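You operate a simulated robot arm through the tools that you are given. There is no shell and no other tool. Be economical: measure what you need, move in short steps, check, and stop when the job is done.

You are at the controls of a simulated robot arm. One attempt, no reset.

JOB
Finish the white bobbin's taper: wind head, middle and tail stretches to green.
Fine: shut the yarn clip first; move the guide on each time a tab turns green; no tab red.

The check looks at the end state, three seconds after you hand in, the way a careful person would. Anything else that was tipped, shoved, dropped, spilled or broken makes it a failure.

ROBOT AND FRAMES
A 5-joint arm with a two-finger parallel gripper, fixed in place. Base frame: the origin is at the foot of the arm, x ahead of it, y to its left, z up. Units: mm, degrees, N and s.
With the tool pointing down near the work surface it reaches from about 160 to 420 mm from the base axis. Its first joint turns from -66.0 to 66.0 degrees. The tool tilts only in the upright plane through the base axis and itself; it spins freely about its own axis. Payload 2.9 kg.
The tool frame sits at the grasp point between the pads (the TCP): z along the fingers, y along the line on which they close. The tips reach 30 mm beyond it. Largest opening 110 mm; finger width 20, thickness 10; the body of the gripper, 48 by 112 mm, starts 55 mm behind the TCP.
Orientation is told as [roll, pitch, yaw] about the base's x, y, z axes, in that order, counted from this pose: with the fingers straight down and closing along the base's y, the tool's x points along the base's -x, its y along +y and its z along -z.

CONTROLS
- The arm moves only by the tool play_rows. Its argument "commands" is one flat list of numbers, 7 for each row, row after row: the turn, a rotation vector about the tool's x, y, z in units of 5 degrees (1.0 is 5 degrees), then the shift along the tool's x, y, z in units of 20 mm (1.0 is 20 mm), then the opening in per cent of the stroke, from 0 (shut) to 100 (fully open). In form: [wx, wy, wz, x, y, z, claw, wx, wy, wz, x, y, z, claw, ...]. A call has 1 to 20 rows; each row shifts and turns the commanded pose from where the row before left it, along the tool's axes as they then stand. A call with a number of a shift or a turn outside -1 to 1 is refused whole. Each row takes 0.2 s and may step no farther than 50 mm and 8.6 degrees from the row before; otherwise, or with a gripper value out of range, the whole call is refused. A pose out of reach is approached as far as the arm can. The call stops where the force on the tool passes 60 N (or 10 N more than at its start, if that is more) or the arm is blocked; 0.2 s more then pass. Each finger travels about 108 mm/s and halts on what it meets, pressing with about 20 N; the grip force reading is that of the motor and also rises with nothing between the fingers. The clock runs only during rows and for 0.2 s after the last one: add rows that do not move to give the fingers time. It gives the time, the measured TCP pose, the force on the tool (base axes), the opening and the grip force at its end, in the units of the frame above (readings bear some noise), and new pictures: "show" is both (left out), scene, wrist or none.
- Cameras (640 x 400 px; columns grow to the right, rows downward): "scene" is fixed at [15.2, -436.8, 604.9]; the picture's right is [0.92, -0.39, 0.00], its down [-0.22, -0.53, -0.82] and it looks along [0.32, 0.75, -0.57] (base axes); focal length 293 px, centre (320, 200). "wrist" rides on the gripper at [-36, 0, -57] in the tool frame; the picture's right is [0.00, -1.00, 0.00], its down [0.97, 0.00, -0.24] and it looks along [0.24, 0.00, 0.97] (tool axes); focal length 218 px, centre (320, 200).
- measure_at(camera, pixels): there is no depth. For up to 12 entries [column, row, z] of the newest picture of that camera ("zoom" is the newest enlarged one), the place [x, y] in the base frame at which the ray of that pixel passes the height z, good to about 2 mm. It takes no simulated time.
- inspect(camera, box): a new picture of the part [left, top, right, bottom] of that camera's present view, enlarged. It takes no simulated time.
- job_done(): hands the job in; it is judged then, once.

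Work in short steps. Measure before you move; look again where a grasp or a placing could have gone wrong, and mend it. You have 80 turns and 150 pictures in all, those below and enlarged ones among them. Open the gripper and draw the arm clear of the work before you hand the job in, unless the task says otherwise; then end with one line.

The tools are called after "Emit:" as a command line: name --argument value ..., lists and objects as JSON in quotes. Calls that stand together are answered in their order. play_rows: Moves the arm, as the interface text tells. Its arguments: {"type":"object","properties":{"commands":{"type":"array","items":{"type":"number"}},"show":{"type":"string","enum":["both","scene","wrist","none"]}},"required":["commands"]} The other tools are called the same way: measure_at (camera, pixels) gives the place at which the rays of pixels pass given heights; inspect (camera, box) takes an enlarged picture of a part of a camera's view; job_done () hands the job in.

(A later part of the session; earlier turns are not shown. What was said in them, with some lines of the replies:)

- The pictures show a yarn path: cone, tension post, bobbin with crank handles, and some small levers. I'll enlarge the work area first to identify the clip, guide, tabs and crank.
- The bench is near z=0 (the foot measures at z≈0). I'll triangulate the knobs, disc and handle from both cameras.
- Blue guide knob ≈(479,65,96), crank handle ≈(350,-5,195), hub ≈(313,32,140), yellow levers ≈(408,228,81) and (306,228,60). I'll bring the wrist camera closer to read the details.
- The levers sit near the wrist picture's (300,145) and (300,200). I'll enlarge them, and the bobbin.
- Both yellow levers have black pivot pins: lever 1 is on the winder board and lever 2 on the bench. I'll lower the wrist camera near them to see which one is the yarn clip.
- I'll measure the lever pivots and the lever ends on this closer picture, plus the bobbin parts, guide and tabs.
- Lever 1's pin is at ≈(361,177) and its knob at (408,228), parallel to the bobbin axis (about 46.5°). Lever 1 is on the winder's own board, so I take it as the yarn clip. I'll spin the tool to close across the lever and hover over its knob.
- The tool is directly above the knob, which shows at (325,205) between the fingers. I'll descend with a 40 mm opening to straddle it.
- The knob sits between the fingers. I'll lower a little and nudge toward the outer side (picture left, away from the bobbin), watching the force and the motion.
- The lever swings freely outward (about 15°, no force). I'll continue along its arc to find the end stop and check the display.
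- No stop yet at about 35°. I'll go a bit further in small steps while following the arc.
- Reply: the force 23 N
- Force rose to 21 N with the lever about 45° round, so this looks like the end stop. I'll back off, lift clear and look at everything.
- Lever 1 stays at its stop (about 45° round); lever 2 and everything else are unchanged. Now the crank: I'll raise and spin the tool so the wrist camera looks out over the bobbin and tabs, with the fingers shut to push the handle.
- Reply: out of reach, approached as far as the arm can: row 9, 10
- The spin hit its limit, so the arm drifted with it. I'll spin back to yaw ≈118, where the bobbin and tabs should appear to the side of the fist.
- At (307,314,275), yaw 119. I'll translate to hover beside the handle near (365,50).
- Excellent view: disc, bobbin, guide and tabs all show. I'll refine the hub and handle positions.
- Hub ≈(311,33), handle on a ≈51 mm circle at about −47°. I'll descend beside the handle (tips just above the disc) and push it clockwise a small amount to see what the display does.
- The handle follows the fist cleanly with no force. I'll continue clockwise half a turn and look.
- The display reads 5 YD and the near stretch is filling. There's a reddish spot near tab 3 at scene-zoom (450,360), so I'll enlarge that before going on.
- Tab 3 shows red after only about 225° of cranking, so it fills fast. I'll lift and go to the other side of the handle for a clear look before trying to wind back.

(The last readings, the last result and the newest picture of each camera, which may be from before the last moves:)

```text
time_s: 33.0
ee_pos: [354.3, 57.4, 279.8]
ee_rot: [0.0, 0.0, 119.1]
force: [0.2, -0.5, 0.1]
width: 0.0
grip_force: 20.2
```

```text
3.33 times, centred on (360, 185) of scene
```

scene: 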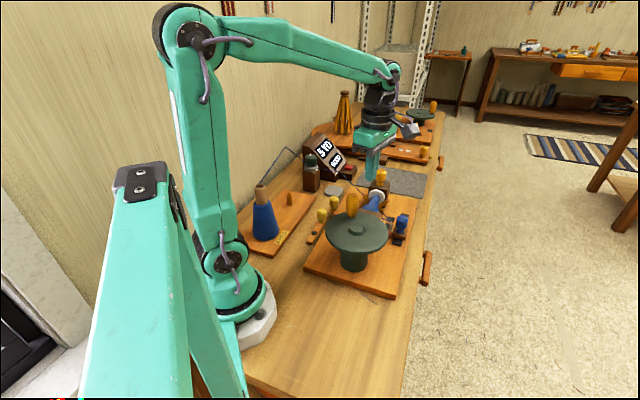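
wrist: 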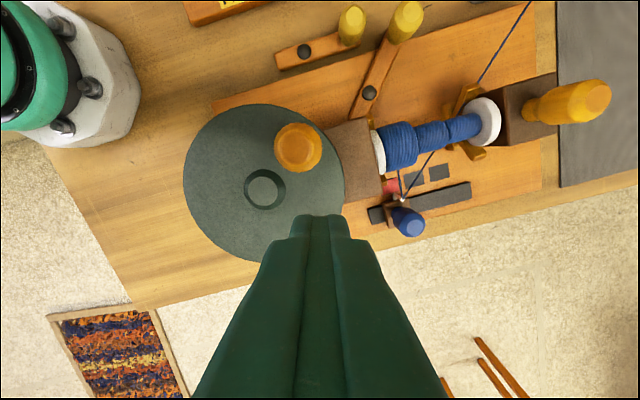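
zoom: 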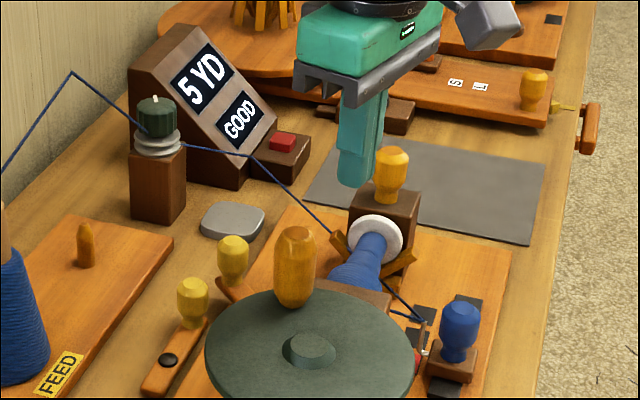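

Tab 3 is clearly red (5 YD, overfull). I'll descend on the clockwise side of the handle and push it back counter-clockwise about 30° to see whether it unwinds.

Emit:
play_rows --commands '[0, 0, 0, 0, 0, 0.98, 0, 0, 0, 0, 0, 0, 0.98, 0, 0, 0, 0, 0, 0, 0.98, 0, 0, 0, 0, 0, 0, 0.98, 0, 0, 0, 0, 0, 0, 0.98, 0, 0, 0, 0, 0, 0, 0, 0, 0, 0, 0, -0.76, 0.12, 0, 0, 0, 0, 0, -0.69, 0.337, 0, 0, 0, 0, 0, -0.337, 0.283, 0, 0, 0, 0, 0, -0.283, 0.337, 0, 0, 0, 0, 0, 0, 0, 0, 0]' --show "both"

Emit:
inspect --camera "scene" --box '[300, 125, 420, 245]'

```text
time_s: 35.4
ee_pos: [317.4, 83.4, 182.2]
ee_rot: [-0.1, 0.0, 119.0]
force: [0.4, -0.1, 1.2]
width: 0.1
grip_force: 19.9
```

scene: 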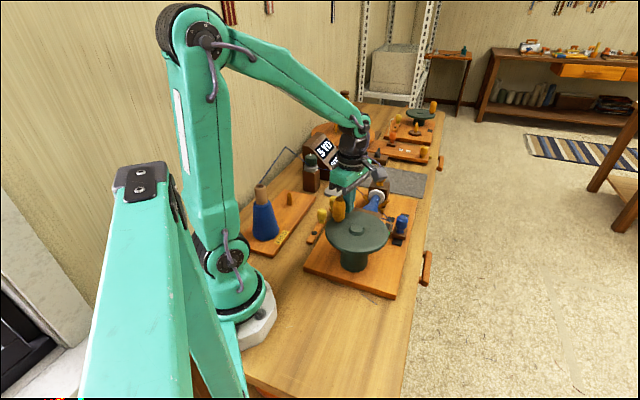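
wrist: 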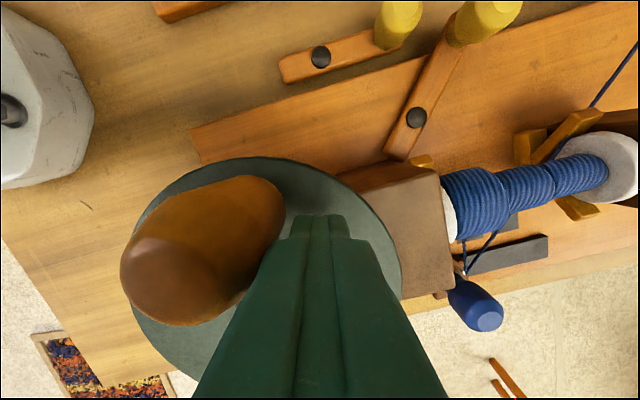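

```text
3.33 times, centred on (360, 185) of scene
```

zoom: 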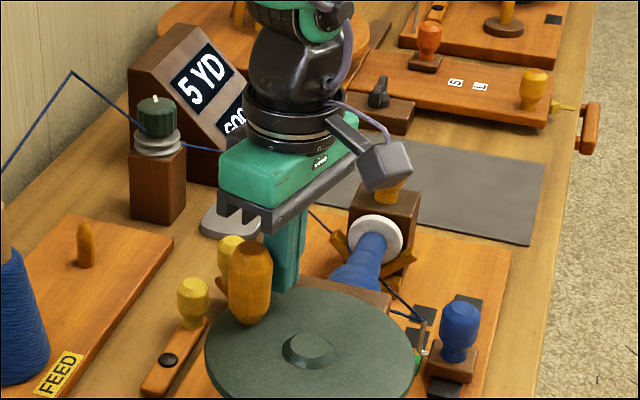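

Green now appears at the tab next to the guide (zoom (415,360)). I'll confirm by enlarging.

Emit:
inspect --camera "scene" --box '[380, 205, 420, 245]'

Emit:
measure_at --camera "wrist" --pixels '[[170, 275, 195], [270, 190, 140], [235, 205, 165]]'

```text
10.00 times, centred on (400, 225) of scene
```

zoom: 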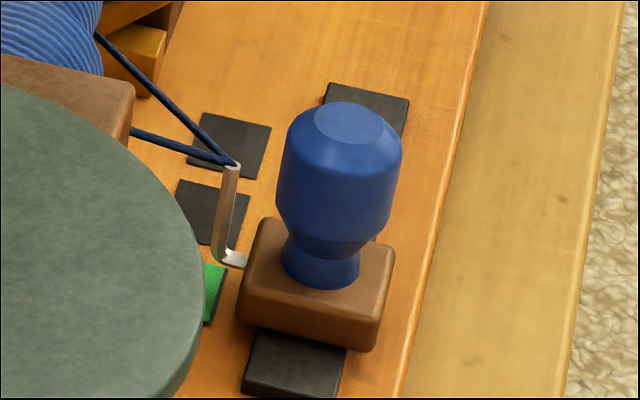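

```text
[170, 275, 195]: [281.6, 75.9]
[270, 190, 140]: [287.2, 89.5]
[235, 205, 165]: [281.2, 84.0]
```

Tab 3 is green. Next I move the guide to the middle tab. I'll lift clear, spin to yaw ≈136.5 (finger back facing along the track), and go to the near side of the blue knob.

Emit:
play_rows --commands '[0, 0, -0.875, 0, 0, -1, 0, 0, 0, -0.875, 0, 0, -1, 0, 0, 0, -0.875, 0, 0, -1, 0, 0, 0, -0.875, 0, 0, -1, 0, 0, 0, 0, 0.925, -0.425, 0, 0, 0, 0, 0, 0.925, -0.425, 0, 0, 0, 0, 0, 0.925, -0.425, 0, 0, 0, 0, 0, 0.925, -0.425, 0, 0, 0, 0, 0, 0.925, -0.425, 0, 0, 0, 0, 0, 0.925, -0.425, 0, 0, 0, 0, 0, 0.925, -0.425, 0, 0, 0, 0, 0, 0, 0, 0, 0]' --show "both"

Emit:
inspect --camera "scene" --box '[300, 125, 420, 245]'

```text
time_s: 38.0
ee_pos: [450.3, 35.6, 262.8]
ee_rot: [0.0, -0.1, 136.5]
force: [-0.1, -0.7, 0.5]
width: 0.0
grip_force: 19.9
```

scene: 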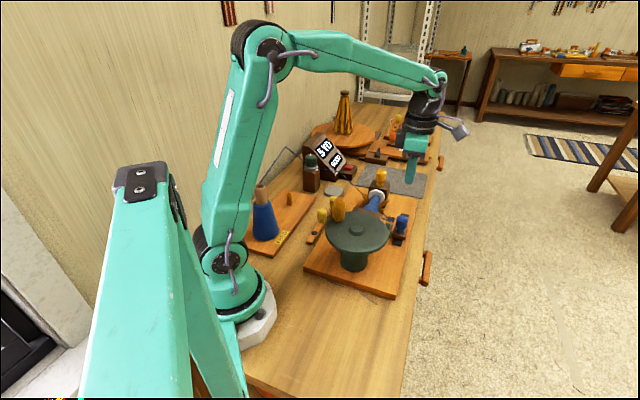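
wrist: 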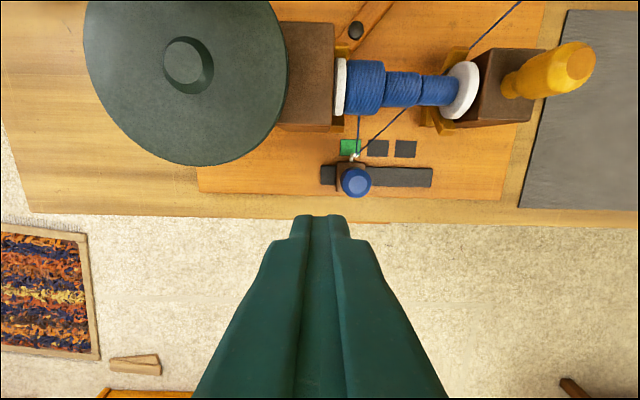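

```text
3.33 times, centred on (360, 185) of scene
```

zoom: 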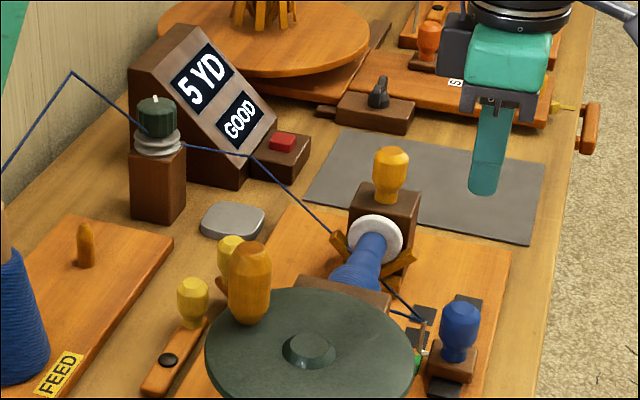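

Clear view: green tab (350,147), blue knob (356,182), tabs (377,148) and (405,148). I'll measure them accurately.

Emit:
measure_at --camera "wrist" --pixels '[[356, 183, 96], [350, 147, 22], [377, 148, 22], [405, 148, 22], [355, 156, 60], [321, 175, 25], [432, 178, 25], [350, 170, 50]]'

Emit:
inspect --camera "wrist" --box '[310, 110, 450, 210]'

```text
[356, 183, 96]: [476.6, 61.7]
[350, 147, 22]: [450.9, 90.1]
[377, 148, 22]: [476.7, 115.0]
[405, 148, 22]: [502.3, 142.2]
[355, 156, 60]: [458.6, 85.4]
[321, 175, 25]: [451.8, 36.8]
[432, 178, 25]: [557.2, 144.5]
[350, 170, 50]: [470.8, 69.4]
```

```text
4.00 times, centred on (380, 160) of wrist
```

zoom: 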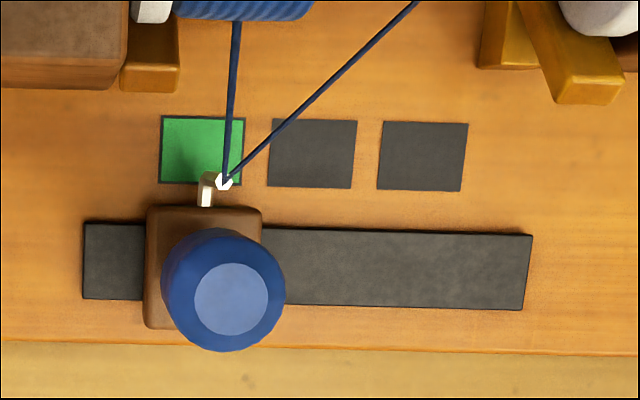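

The guide needs about 36 mm along the track to the middle tab. I'll descend behind the knob to z≈95 and push gently along the track.

Emit:
play_rows --commands '[0, 0, 0, 0, 0, 0.93, 0, 0, 0, 0, 0, 0, 0.93, 0, 0, 0, 0, 0, 0, 0.93, 0, 0, 0, 0, 0, 0, 0.93, 0, 0, 0, 0, 0, 0, 0.93, 0, 0, 0, 0, 0, 0, 0.93, 0, 0, 0, 0, 0, 0, 0.93, 0, 0, 0, 0, 0, 0, 0.93, 0, 0, 0, 0, 0, 0, 0.93, 0, 0, 0, 0, 0, 0, 0, 0, 0, 0, 0, 0, -0.35, 0, 0, 0, 0, 0, 0, -0.35, 0, 0, 0, 0, 0, 0, -0.3, 0, 0, 0, 0, 0, 0, -0.3, 0, 0, 0, 0, 0, 0, -0.3, 0, 0, 0, 0, 0, 0, -0.3, 0, 0, 0, 0, 0, 0, -0.3, 0, 0, 0, 0, 0, 0, 0, 0, 0]' --show "both"

Emit:
inspect --camera "scene" --box '[370, 195, 420, 245]'

```text
time_s: 41.8
ee_pos: [479.8, 68.4, 94.8]
ee_rot: [0.0, 0.0, 136.4]
force: [-0.4, 0.0, -1.0]
width: 0.0
grip_force: 19.9
```

scene: 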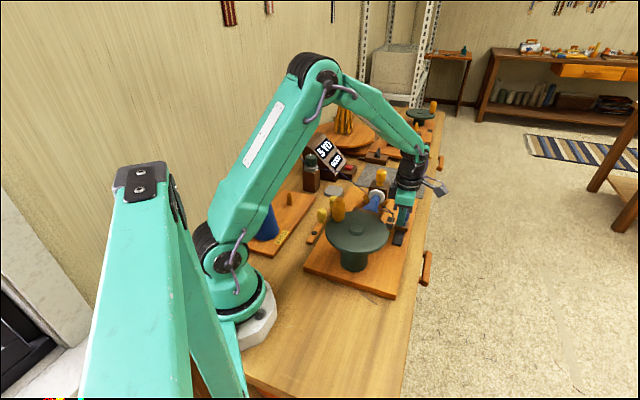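
wrist: 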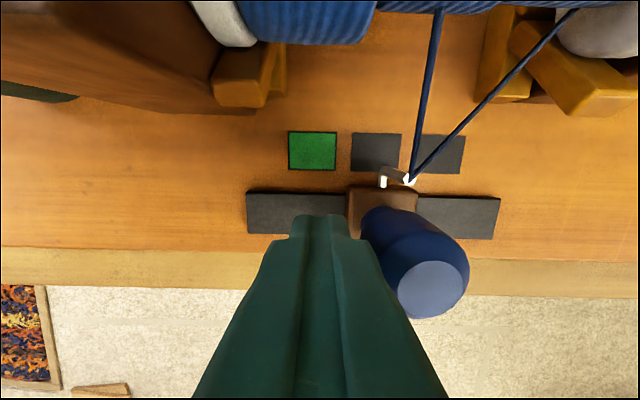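

```text
8.00 times, centred on (395, 220) of scene
```

zoom: 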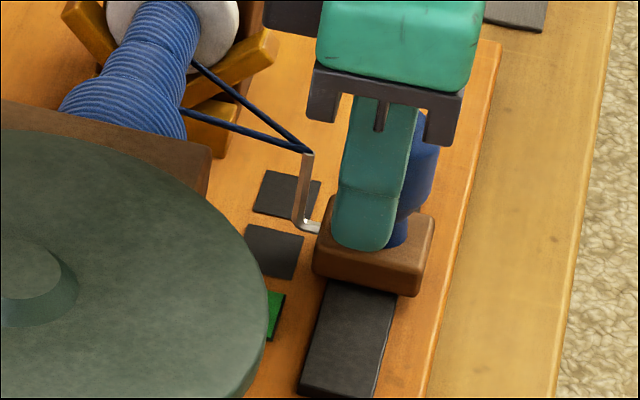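

The block centre is about 4 mm short of the middle tab. I'll push 4 mm more, then back off and rise to check.

Emit:
play_rows --commands '[0, 0, 0, 0, -0.2, 0, 0, 0, 0, 0, 0, 0, 0, 0, 0, 0, 0, 0, 0.5, 0, 0, 0, 0, 0, 0, 0, -1, 0, 0, 0, 0, 0, 0, -1, 0, 0, 0, 0, 0, 0, -1, 0, 0, 0, 0, 0, 0, -1, 0, 0, 0, 0, 0, 0, -1, 0, 0, 0, 0, 0, 0, -1, 0, 0, 0, 0, 0, 0, -1, 0, 0, 0, 0, 0, 0, -1, 0, 0, 0, 0, 0, 0, -0.5, 0, 0, 0, 0, 0, 0, 0, 0]' --show "wrist"

Emit:
inspect --camera "wrist" --box '[270, 100, 410, 200]'

Emit:
inspect --camera "scene" --box '[300, 125, 420, 245]'

```text
time_s: 44.6
ee_pos: [476.5, 64.1, 265.3]
ee_rot: [0.1, 0.0, 136.6]
force: [0.0, -0.2, -0.4]
width: 0.0
grip_force: 19.9
```

wrist: 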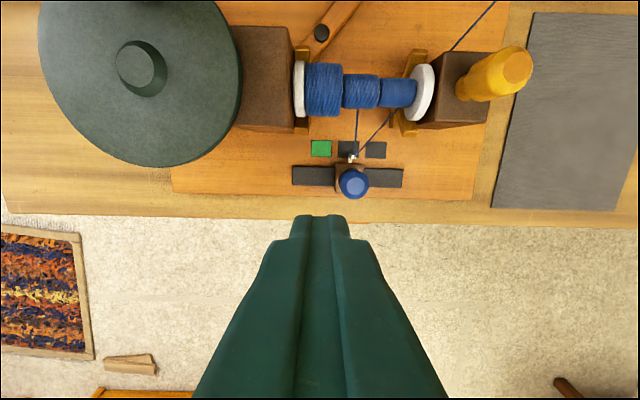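

```text
4.00 times, centred on (340, 150) of wrist
```

zoom: 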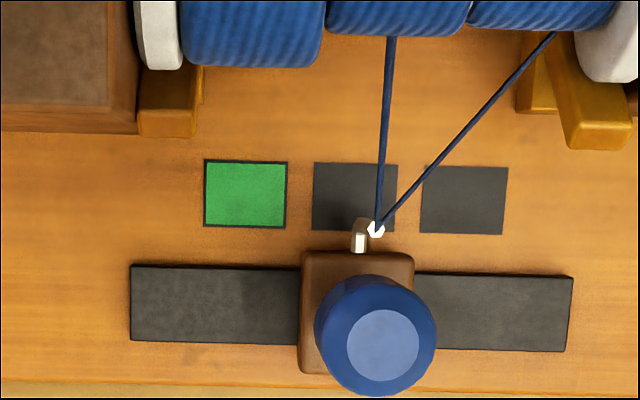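

```text
3.33 times, centred on (360, 185) of scene
```

zoom: 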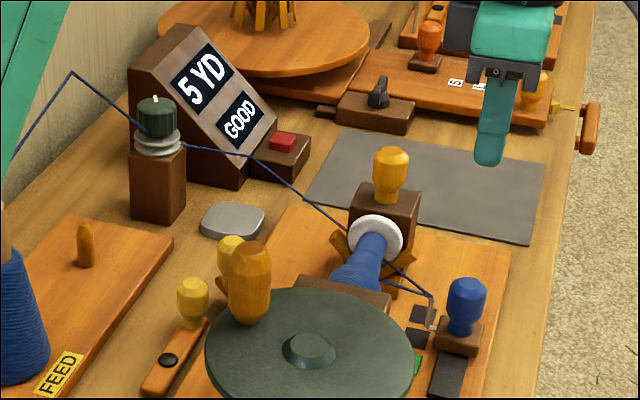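

The guide is on the middle tab. I'll return to the counter-clockwise side of the handle (it sits near angle 121°), descend, and wind clockwise about 95°.

Emit:
play_rows --commands '[0, 0, 0, -0.811, 0.9, 0, 0, 0, 0, 0, -0.811, 0.9, 0, 0, 0, 0, 0, -0.811, 0.9, 0, 0, 0, 0, 0, -0.811, 0.9, 0, 0, 0, 0, 0, -0.811, 0.9, 0, 0, 0, 0, 0, -0.811, 0.9, 0, 0, 0, 0, 0, -0.811, 0.9, 0, 0, 0, 0, 0, -0.811, 0.9, 0, 0, 0, 0, 0, -0.811, 0.9, 0, 0, 0, 0, 0, 0, 0, 0, 0]' --show "wrist"

```text
time_s: 46.8
ee_pos: [260.0, 49.2, 264.2]
ee_rot: [0.0, 0.0, 136.5]
force: [-0.5, 0.1, 0.0]
width: 0.1
grip_force: 20.4
```

wrist: 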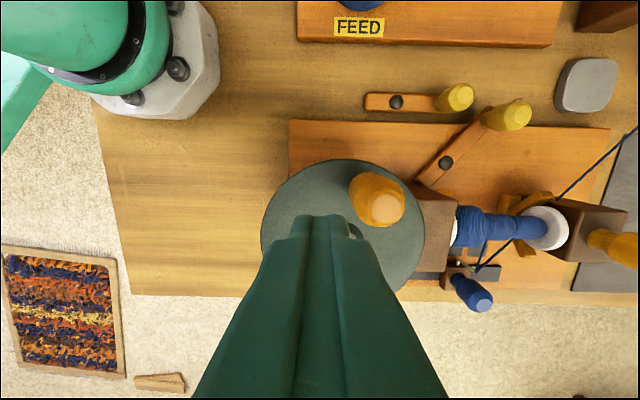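

I'll check the handle's position before descending.

Emit:
measure_at --camera "wrist" --pixels '[[386, 210, 193], [362, 185, 140], [340, 190, 130]]'

```text
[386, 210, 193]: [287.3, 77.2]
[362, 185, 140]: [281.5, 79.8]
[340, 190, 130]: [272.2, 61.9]
```

Handle at ≈(285,78), 38 mm from the fist axis, so the descent is clear. I'll descend and wind about 93° clockwise.

Emit:
play_rows --commands '[0, 0, 0, 0, 0, 0.84, 0, 0, 0, 0, 0, 0, 0.84, 0, 0, 0, 0, 0, 0, 0.84, 0, 0, 0, 0, 0, 0, 0.84, 0, 0, 0, 0, 0, 0, 0.84, 0, 0, 0, 0, 0, 0, 0, 0, 0, 0, 0, -0.227, -0.742, 0, 0, 0, 0, 0, 0, -0.776, 0, 0, 0, 0, 0, 0.227, -0.742, 0, 0, 0, 0, 0, 0.434, -0.643, 0, 0, 0, 0, 0, 0.603, -0.488, 0, 0, 0, 0, 0, 0.72, -0.291, 0, 0, 0, 0, 0, 0, 0, 0, 0]' --show "both"

Emit:
inspect --camera "scene" --box '[300, 125, 420, 245]'

Emit:
inspect --camera "wrist" --box '[400, 80, 560, 260]'

```text
time_s: 49.6
ee_pos: [336.9, 76.5, 181.2]
ee_rot: [0.0, 0.0, 136.5]
force: [0.9, -0.6, -0.3]
width: 0.0
grip_force: 20.4
```

scene: 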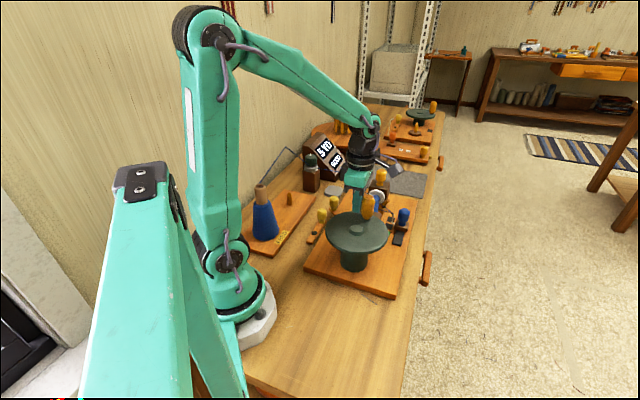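
wrist: 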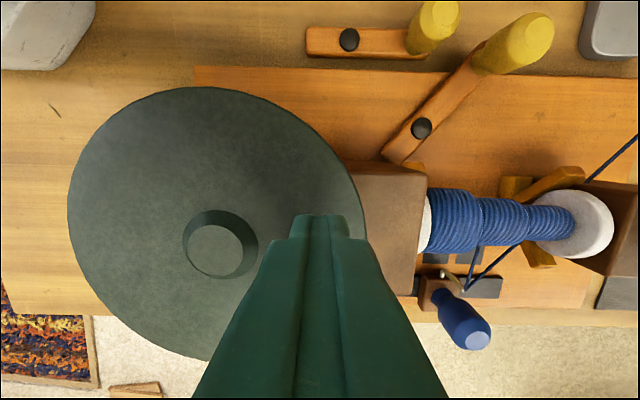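

```text
3.33 times, centred on (360, 185) of scene
```

zoom: 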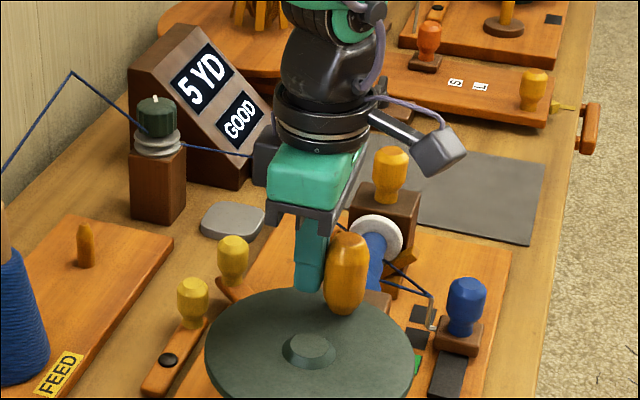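

```text
2.22 times, centred on (480, 170) of wrist
```

zoom: 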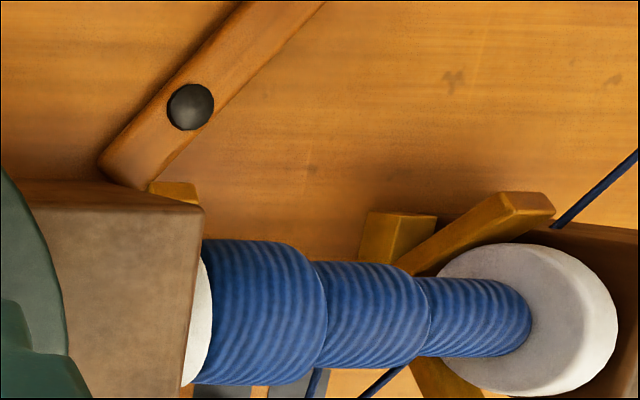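

The display still reads 5 YD and tab 2 is grey. I'll wind another 40° and check.

Emit:
play_rows --commands '[0, 0, 0, 0.885, -0.039, 0, 0, 0, 0, 0, 0.845, 0.266, 0, 0, 0, 0, 0, 0, 0, 0, 0]' --show "wrist"

Emit:
inspect --camera "scene" --box '[300, 125, 420, 245]'

Emit:
inspect --camera "wrist" --box '[400, 80, 560, 260]'

```text
time_s: 50.4
ee_pos: [359.2, 49.0, 181.7]
ee_rot: [0.0, 0.0, 136.5]
force: [0.8, 0.3, 0.7]
width: 0.1
grip_force: 19.8
```

wrist: 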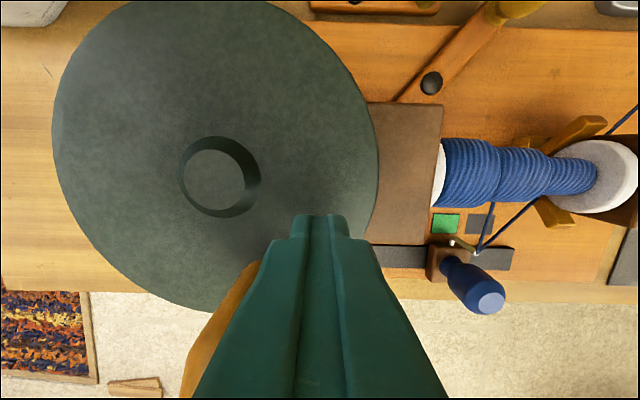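

```text
3.33 times, centred on (360, 185) of scene
```

zoom: 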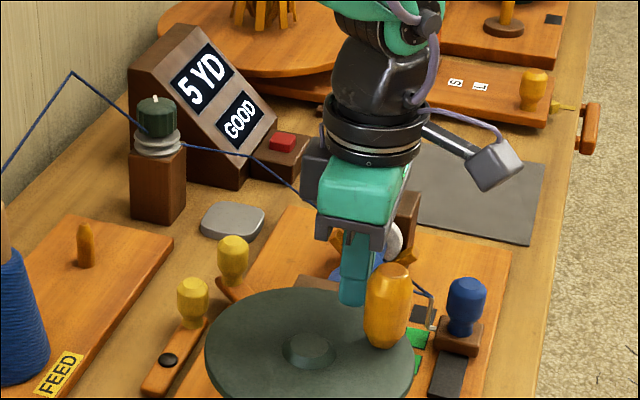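

```text
2.22 times, centred on (480, 170) of wrist
```

zoom: 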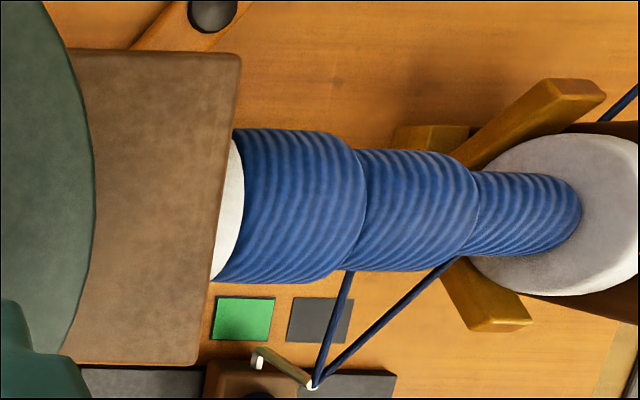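

The scene zoom now shows two green tabs. In the wrist view tab 3 is hidden behind the headstock, so its green tab is tab 2. I'll stop winding, lift, and go back to the near side of the blue knob, checking the tabs from above.

Emit:
play_rows --commands '[0, 0, 0, 0, 0, -1, 0, 0, 0, 0, 0, 0, -1, 0, 0, 0, 0, 0, 0, -1, 0, 0, 0, 0, 0, 0, -1, 0, 0, 0, 0, 0.753, -0.873, 0, 0, 0, 0, 0, 0.753, -0.873, 0, 0, 0, 0, 0, 0.753, -0.873, 0, 0, 0, 0, 0, 0.753, -0.873, 0, 0, 0, 0, 0, 0.753, -0.873, 0, 0, 0, 0, 0, 0, 0, 0, 0]' --show "wrist"

Emit:
inspect --camera "wrist" --box '[250, 80, 450, 220]'

```text
time_s: 52.6
ee_pos: [472.3, 61.7, 262.6]
ee_rot: [-0.1, -0.1, 136.5]
force: [0.4, 0.3, 0.4]
width: 0.0
grip_force: 20.2
```

wrist: 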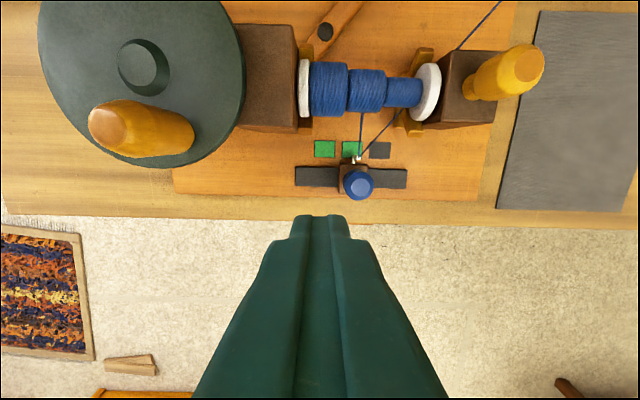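

```text
2.86 times, centred on (350, 150) of wrist
```

zoom: 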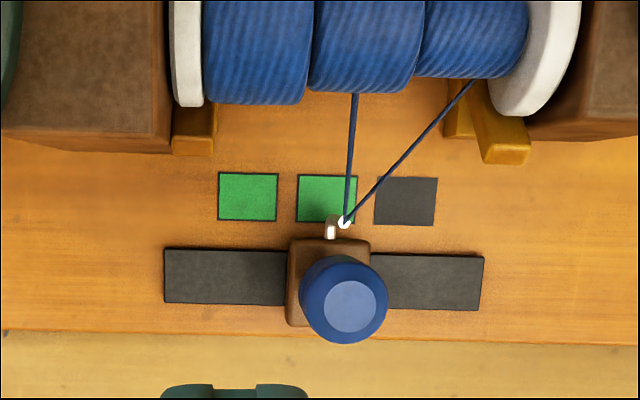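

Two greens confirmed. I'll descend behind the knob and push the guide about 37 mm on to the last tab.

Emit:
play_rows --commands '[0, 0, 0, 0.12, 0, 0.93, 0, 0, 0, 0, 0, 0, 0.93, 0, 0, 0, 0, 0, 0, 0.93, 0, 0, 0, 0, 0, 0, 0.93, 0, 0, 0, 0, 0, 0, 0.93, 0, 0, 0, 0, 0, 0, 0.93, 0, 0, 0, 0, 0, 0, 0.93, 0, 0, 0, 0, 0, 0, 0.93, 0, 0, 0, 0, 0, 0, 0.93, 0, 0, 0, 0, 0, 0, 0, 0, 0, 0, 0, 0, -0.35, 0, 0, 0, 0, 0, 0, -0.35, 0, 0, 0, 0, 0, 0, -0.35, 0, 0, 0, 0, 0, 0, -0.35, 0, 0, 0, 0, 0, 0, -0.35, 0, 0, 0, 0, 0, 0, -0.35, 0, 0, 0, 0, 0, 0, -0.35, 0, 0, 0, 0, 0, 0, 0, 0, 0]' --show "wrist"

```text
time_s: 56.4
ee_pos: [508.1, 95.5, 93.3]
ee_rot: [0.0, 0.0, 136.6]
force: [-1.1, -1.4, 0.5]
width: 0.0
grip_force: 20.2
```

wrist: 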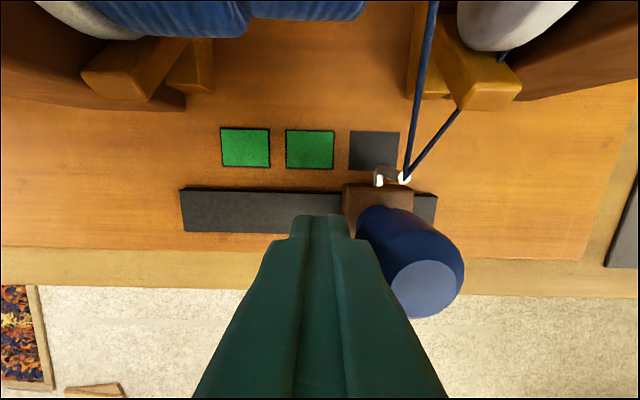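

Block is about 4 mm short of tab 1, as before. I'll push 3.6 mm more, back off, lift and check.

Emit:
play_rows --commands '[0, 0, 0, 0, -0.18, 0, 0, 0, 0, 0, 0, 0, 0, 0, 0, 0, 0, 0, 0.5, 0, 0, 0, 0, 0, 0, 0, -1, 0, 0, 0, 0, 0, 0, -1, 0, 0, 0, 0, 0, 0, -1, 0, 0, 0, 0, 0, 0, -1, 0, 0, 0, 0, 0, 0, -1, 0, 0, 0, 0, 0, 0, -1, 0, 0, 0, 0, 0, 0, -1, 0, 0, 0, 0, 0, 0, -1, 0, 0, 0, 0, 0, 0, -0.5, 0, 0, 0, 0, 0, 0, 0, 0]' --show "wrist"

Emit:
inspect --camera "wrist" --box '[230, 80, 430, 220]'

Emit:
inspect --camera "scene" --box '[300, 125, 420, 245]'

```text
time_s: 59.2
ee_pos: [503.8, 91.1, 262.5]
ee_rot: [0.1, 0.0, 136.5]
force: [-0.2, -0.3, 0.3]
width: 0.0
grip_force: 20.8
```

wrist: 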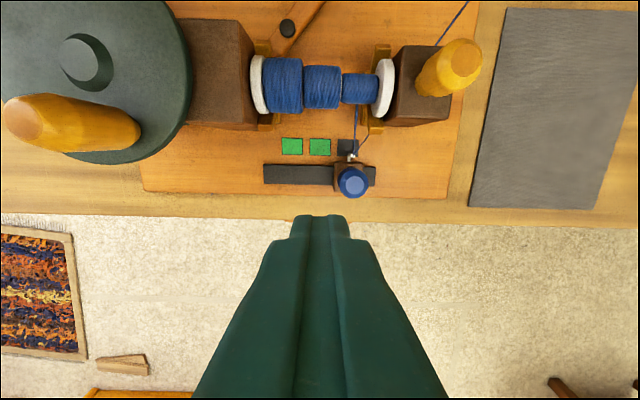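

```text
2.86 times, centred on (330, 150) of wrist
```

zoom: 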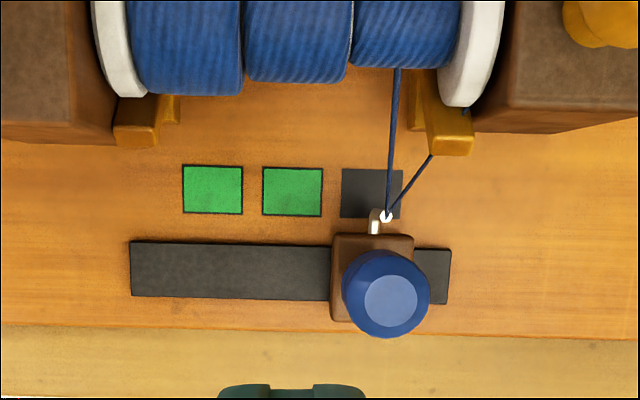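

```text
3.33 times, centred on (360, 185) of scene
```

zoom: 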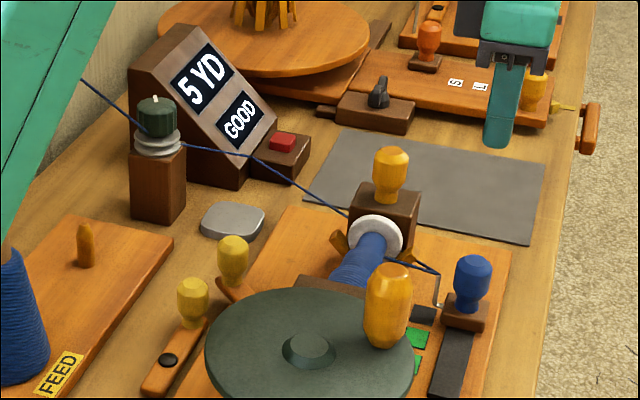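

The guide is on tab 1. I'll measure the handle before returning to it.

Emit:
measure_at --camera "wrist" --pixels '[[22, 122, 193], [128, 132, 140]]'

```text
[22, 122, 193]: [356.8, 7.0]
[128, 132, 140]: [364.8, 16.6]
```

Handle ≈(359,12). I'll go to (358,56), descend, and wind about 50° clockwise for the last stretch.

Emit:
play_rows --commands '[0, 0, 0, -0.583, 0.898, 0, 0, 0, 0, 0, -0.583, 0.898, 0, 0, 0, 0, 0, -0.583, 0.898, 0, 0, 0, 0, 0, -0.583, 0.898, 0, 0, 0, 0, 0, -0.583, 0.898, 0, 0, 0, 0, 0, -0.583, 0.898, 0, 0, 0, 0, 0, -0.583, 0.898, 0, 0, 0, 0, 0, 0, 0, 0, 0, 0, 0, 0, 0, 0, 0.82, 0, 0, 0, 0, 0, 0, 0.82, 0, 0, 0, 0, 0, 0, 0.82, 0, 0, 0, 0, 0, 0, 0.82, 0, 0, 0, 0, 0, 0, 0.82, 0, 0, 0, 0, 0, 0, 0, 0, 0, 0, 0, 0.587, 0.324, 0, 0, 0, 0, 0, 0.485, 0.462, 0, 0, 0, 0, 0, 0.351, 0.571, 0, 0, 0, 0, 0, 0.195, 0.641, 0, 0, 0, 0, 0, 0, 0, 0, 0]' --show "wrist"

Emit:
inspect --camera "wrist" --box '[400, 60, 600, 260]'

Emit:
inspect --camera "scene" --box '[300, 125, 420, 245]'

```text
time_s: 63.2
ee_pos: [352.5, 4.2, 181.5]
ee_rot: [0.0, 0.0, 136.5]
force: [0.3, 0.2, -0.2]
width: 0.0
grip_force: 20.4
```

wrist: 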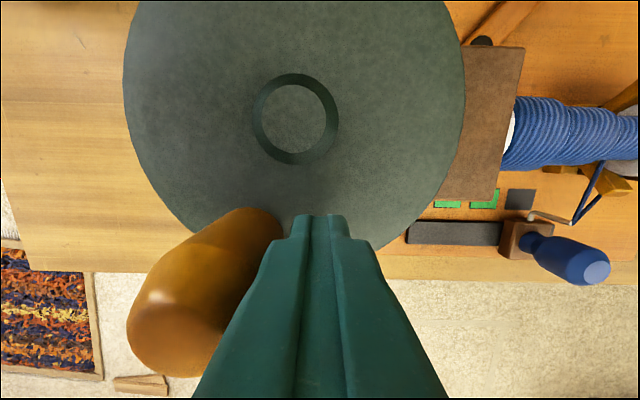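

```text
2.00 times, centred on (500, 160) of wrist
```

zoom: 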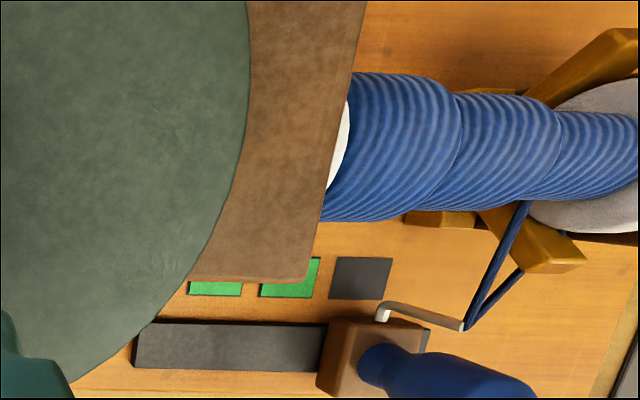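

```text
3.33 times, centred on (360, 185) of scene
```

zoom: 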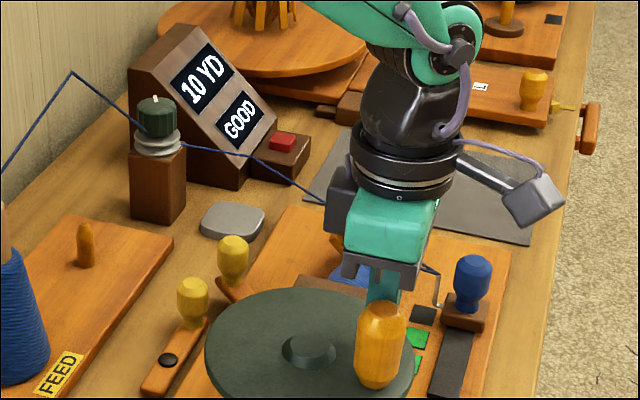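

The display reads 10 YD (it steps by 5), and tab 1 is still grey with the first two green. I'll continue in 15° nudges.

Emit:
play_rows --commands '[0, 0, 0, 0.014, 0.66, 0, 0, 0, 0, 0, 0, 0, 0, 0]' --show "wrist"

```text
time_s: 63.8
ee_pos: [345.8, -6.3, 182.3]
ee_rot: [0.1, 0.0, 136.5]
force: [-0.6, -0.1, 0.1]
width: 0.2
grip_force: 20.2
```

wrist: 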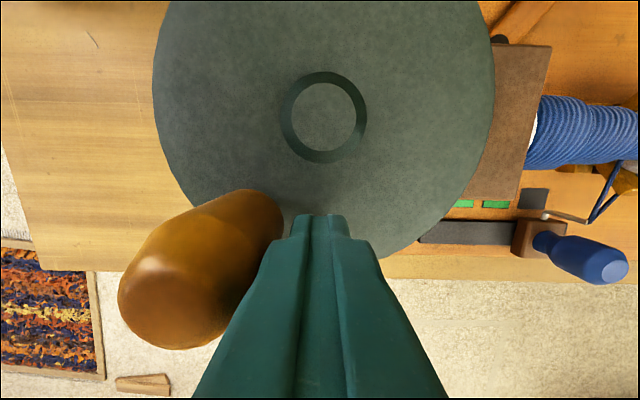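

Tab 1 is still grey (at (532,198)). Another 15°.

Emit:
play_rows --commands '[0, 0, 0, -0.143, 0.644, 0, 0, 0, 0, 0, 0, 0, 0, 0]' --show "wrist"

```text
time_s: 64.4
ee_pos: [332.7, -12.3, 181.4]
ee_rot: [0.0, 0.0, 136.5]
force: [-0.4, 0.2, 0.7]
width: 0.0
grip_force: 20.9
```

wrist: 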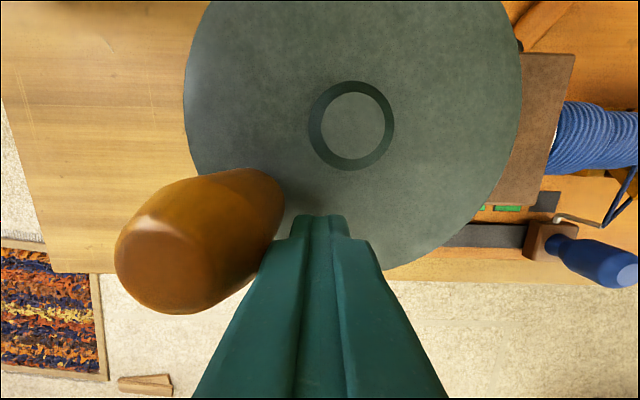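

Still grey. Another 15°.

Emit:
play_rows --commands '[0, 0, 0, -0.315, 0.58, 0, 0, 0, 0, 0, 0, 0, 0, 0]' --show "wrist"

Emit:
inspect --camera "scene" --box '[370, 185, 430, 245]'

```text
time_s: 65.0
ee_pos: [321.1, -16.8, 181.9]
ee_rot: [-0.1, 0.0, 136.5]
force: [-0.5, 0.8, 0.4]
width: 0.0
grip_force: 19.7
```

wrist: 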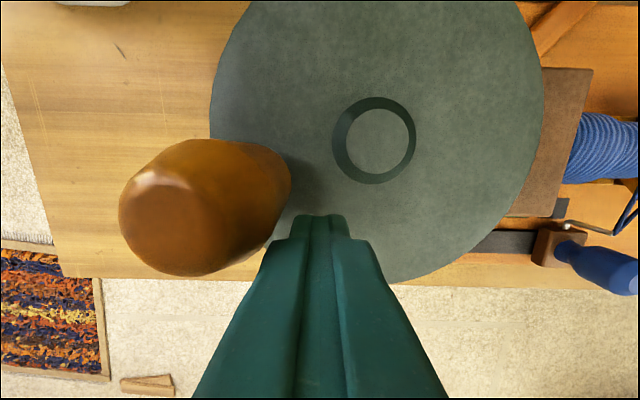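

```text
6.67 times, centred on (400, 215) of scene
```

zoom: 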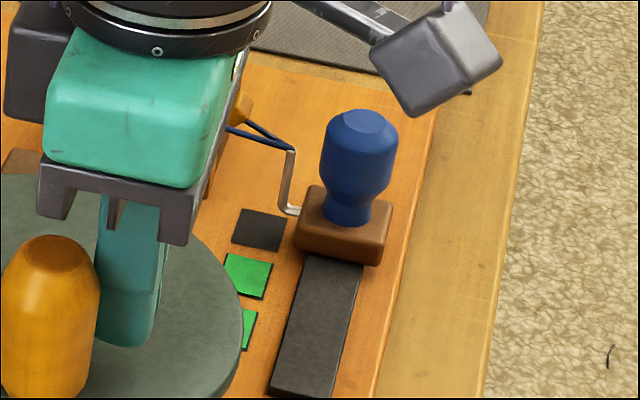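

About 95° wound; tab 1 is still dark in the scene zoom at (260,230). I'll keep nudging and use the scene view.

Emit:
play_rows --commands '[0, 0, 0, -0.446, 0.487, 0, 0, 0, 0, 0, 0, 0, 0, 0]' --show "none"

Emit:
inspect --camera "scene" --box '[370, 185, 430, 245]'

```text
time_s: 65.6
ee_pos: [307.6, -19.3, 181.3]
ee_rot: [0.0, 0.0, 136.5]
force: [-0.2, -0.4, 0.2]
width: 0.1
grip_force: 20.3
```

```text
6.67 times, centred on (400, 215) of scene
```

zoom: 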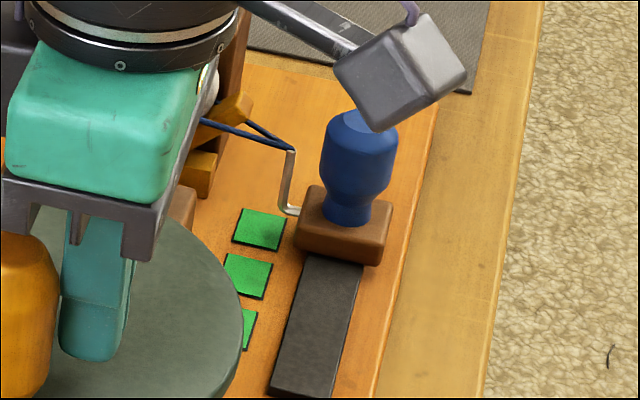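

All three tabs are green. I'll back off the handle, lift, open the gripper in free air and take a last look.

Emit:
play_rows --commands '[0, 0, 0, 0.25, -0.25, 0, 0, 0, 0, 0, 0, 0, -1, 0, 0, 0, 0, 0, 0, -1, 0, 0, 0, 0, 0, 0, -1, 0, 0, 0, 0, 0, 0, -1, 0, 0, 0, 0, 0, 0, -1, 0, 0, 0, 0, 0, 0, -1, 0, 0, 0, 0, 0, 0, -1, 0, 0, 0, 0, -0.2, 0.6, -0.6, 40, 0, 0, 0, -0.2, 0.6, -0.6, 60, 0, 0, 0, -0.2, 0.6, -0.6, 60, 0, 0, 0, 0, 0, 0, 60]' --show "both"

Emit:
inspect --camera "scene" --box '[300, 125, 420, 245]'

Emit:
inspect --camera "wrist" --box '[340, 60, 600, 260]'

```text
time_s: 68.2
ee_pos: [279.3, -35.7, 357.2]
ee_rot: [0.0, -0.1, 136.4]
force: [0.3, -0.7, -0.4]
width: 66.1
grip_force: 0.1
```

scene: 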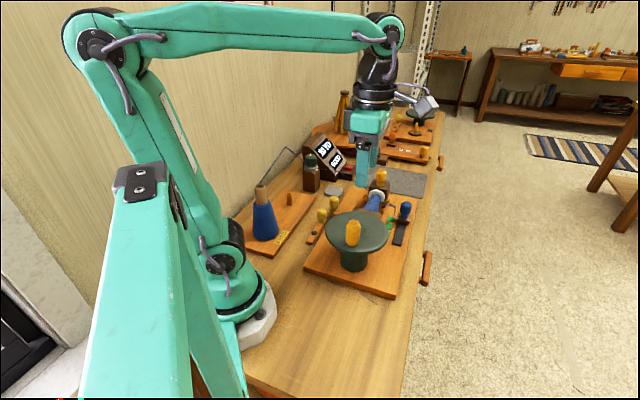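
wrist: 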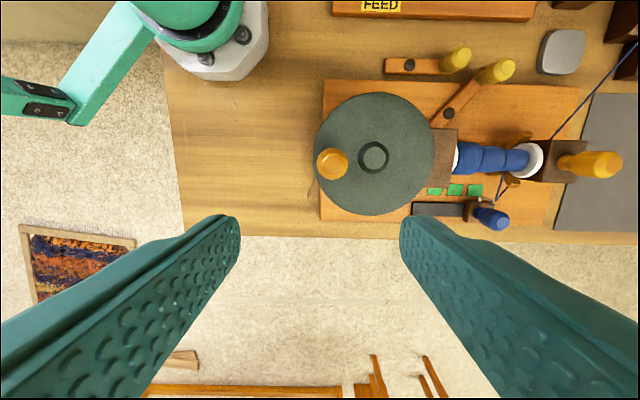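

```text
3.33 times, centred on (360, 185) of scene
```

zoom: 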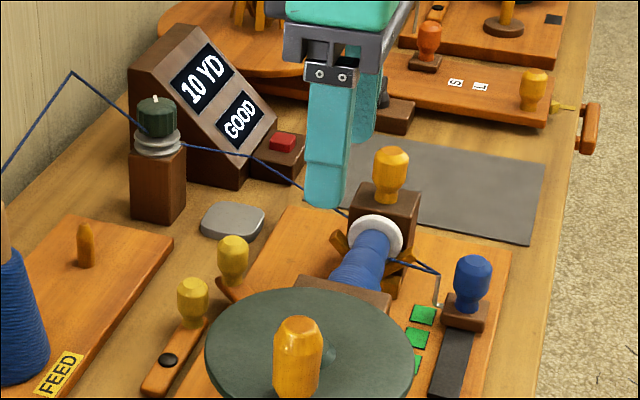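

```text
2.00 times, centred on (470, 160) of wrist
```

zoom: 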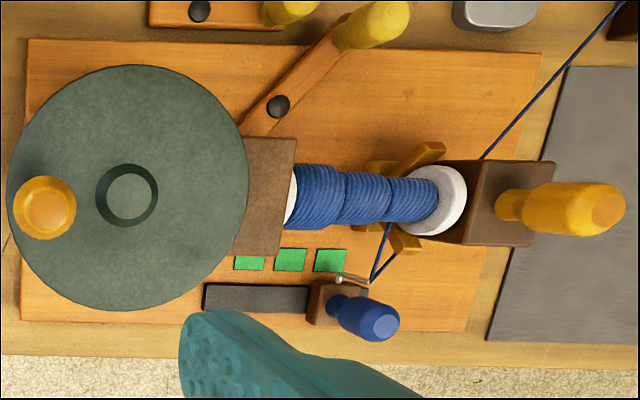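

All three tabs are green, the display shows GOOD, the clip lever is at its stop, nothing else has moved, and the gripper is open and clear. I'm handing in.

Emit:
job_done

```text
The job is handed in.
```

All three tabs (head, middle and tail) are green on the white bobbin. The first tab went red briefly before I wound it back to green. I took the yellow lever on the winder's own board as the yarn clip and swung it to its stop before winding, but it had no label, so that choice is my best judgement.
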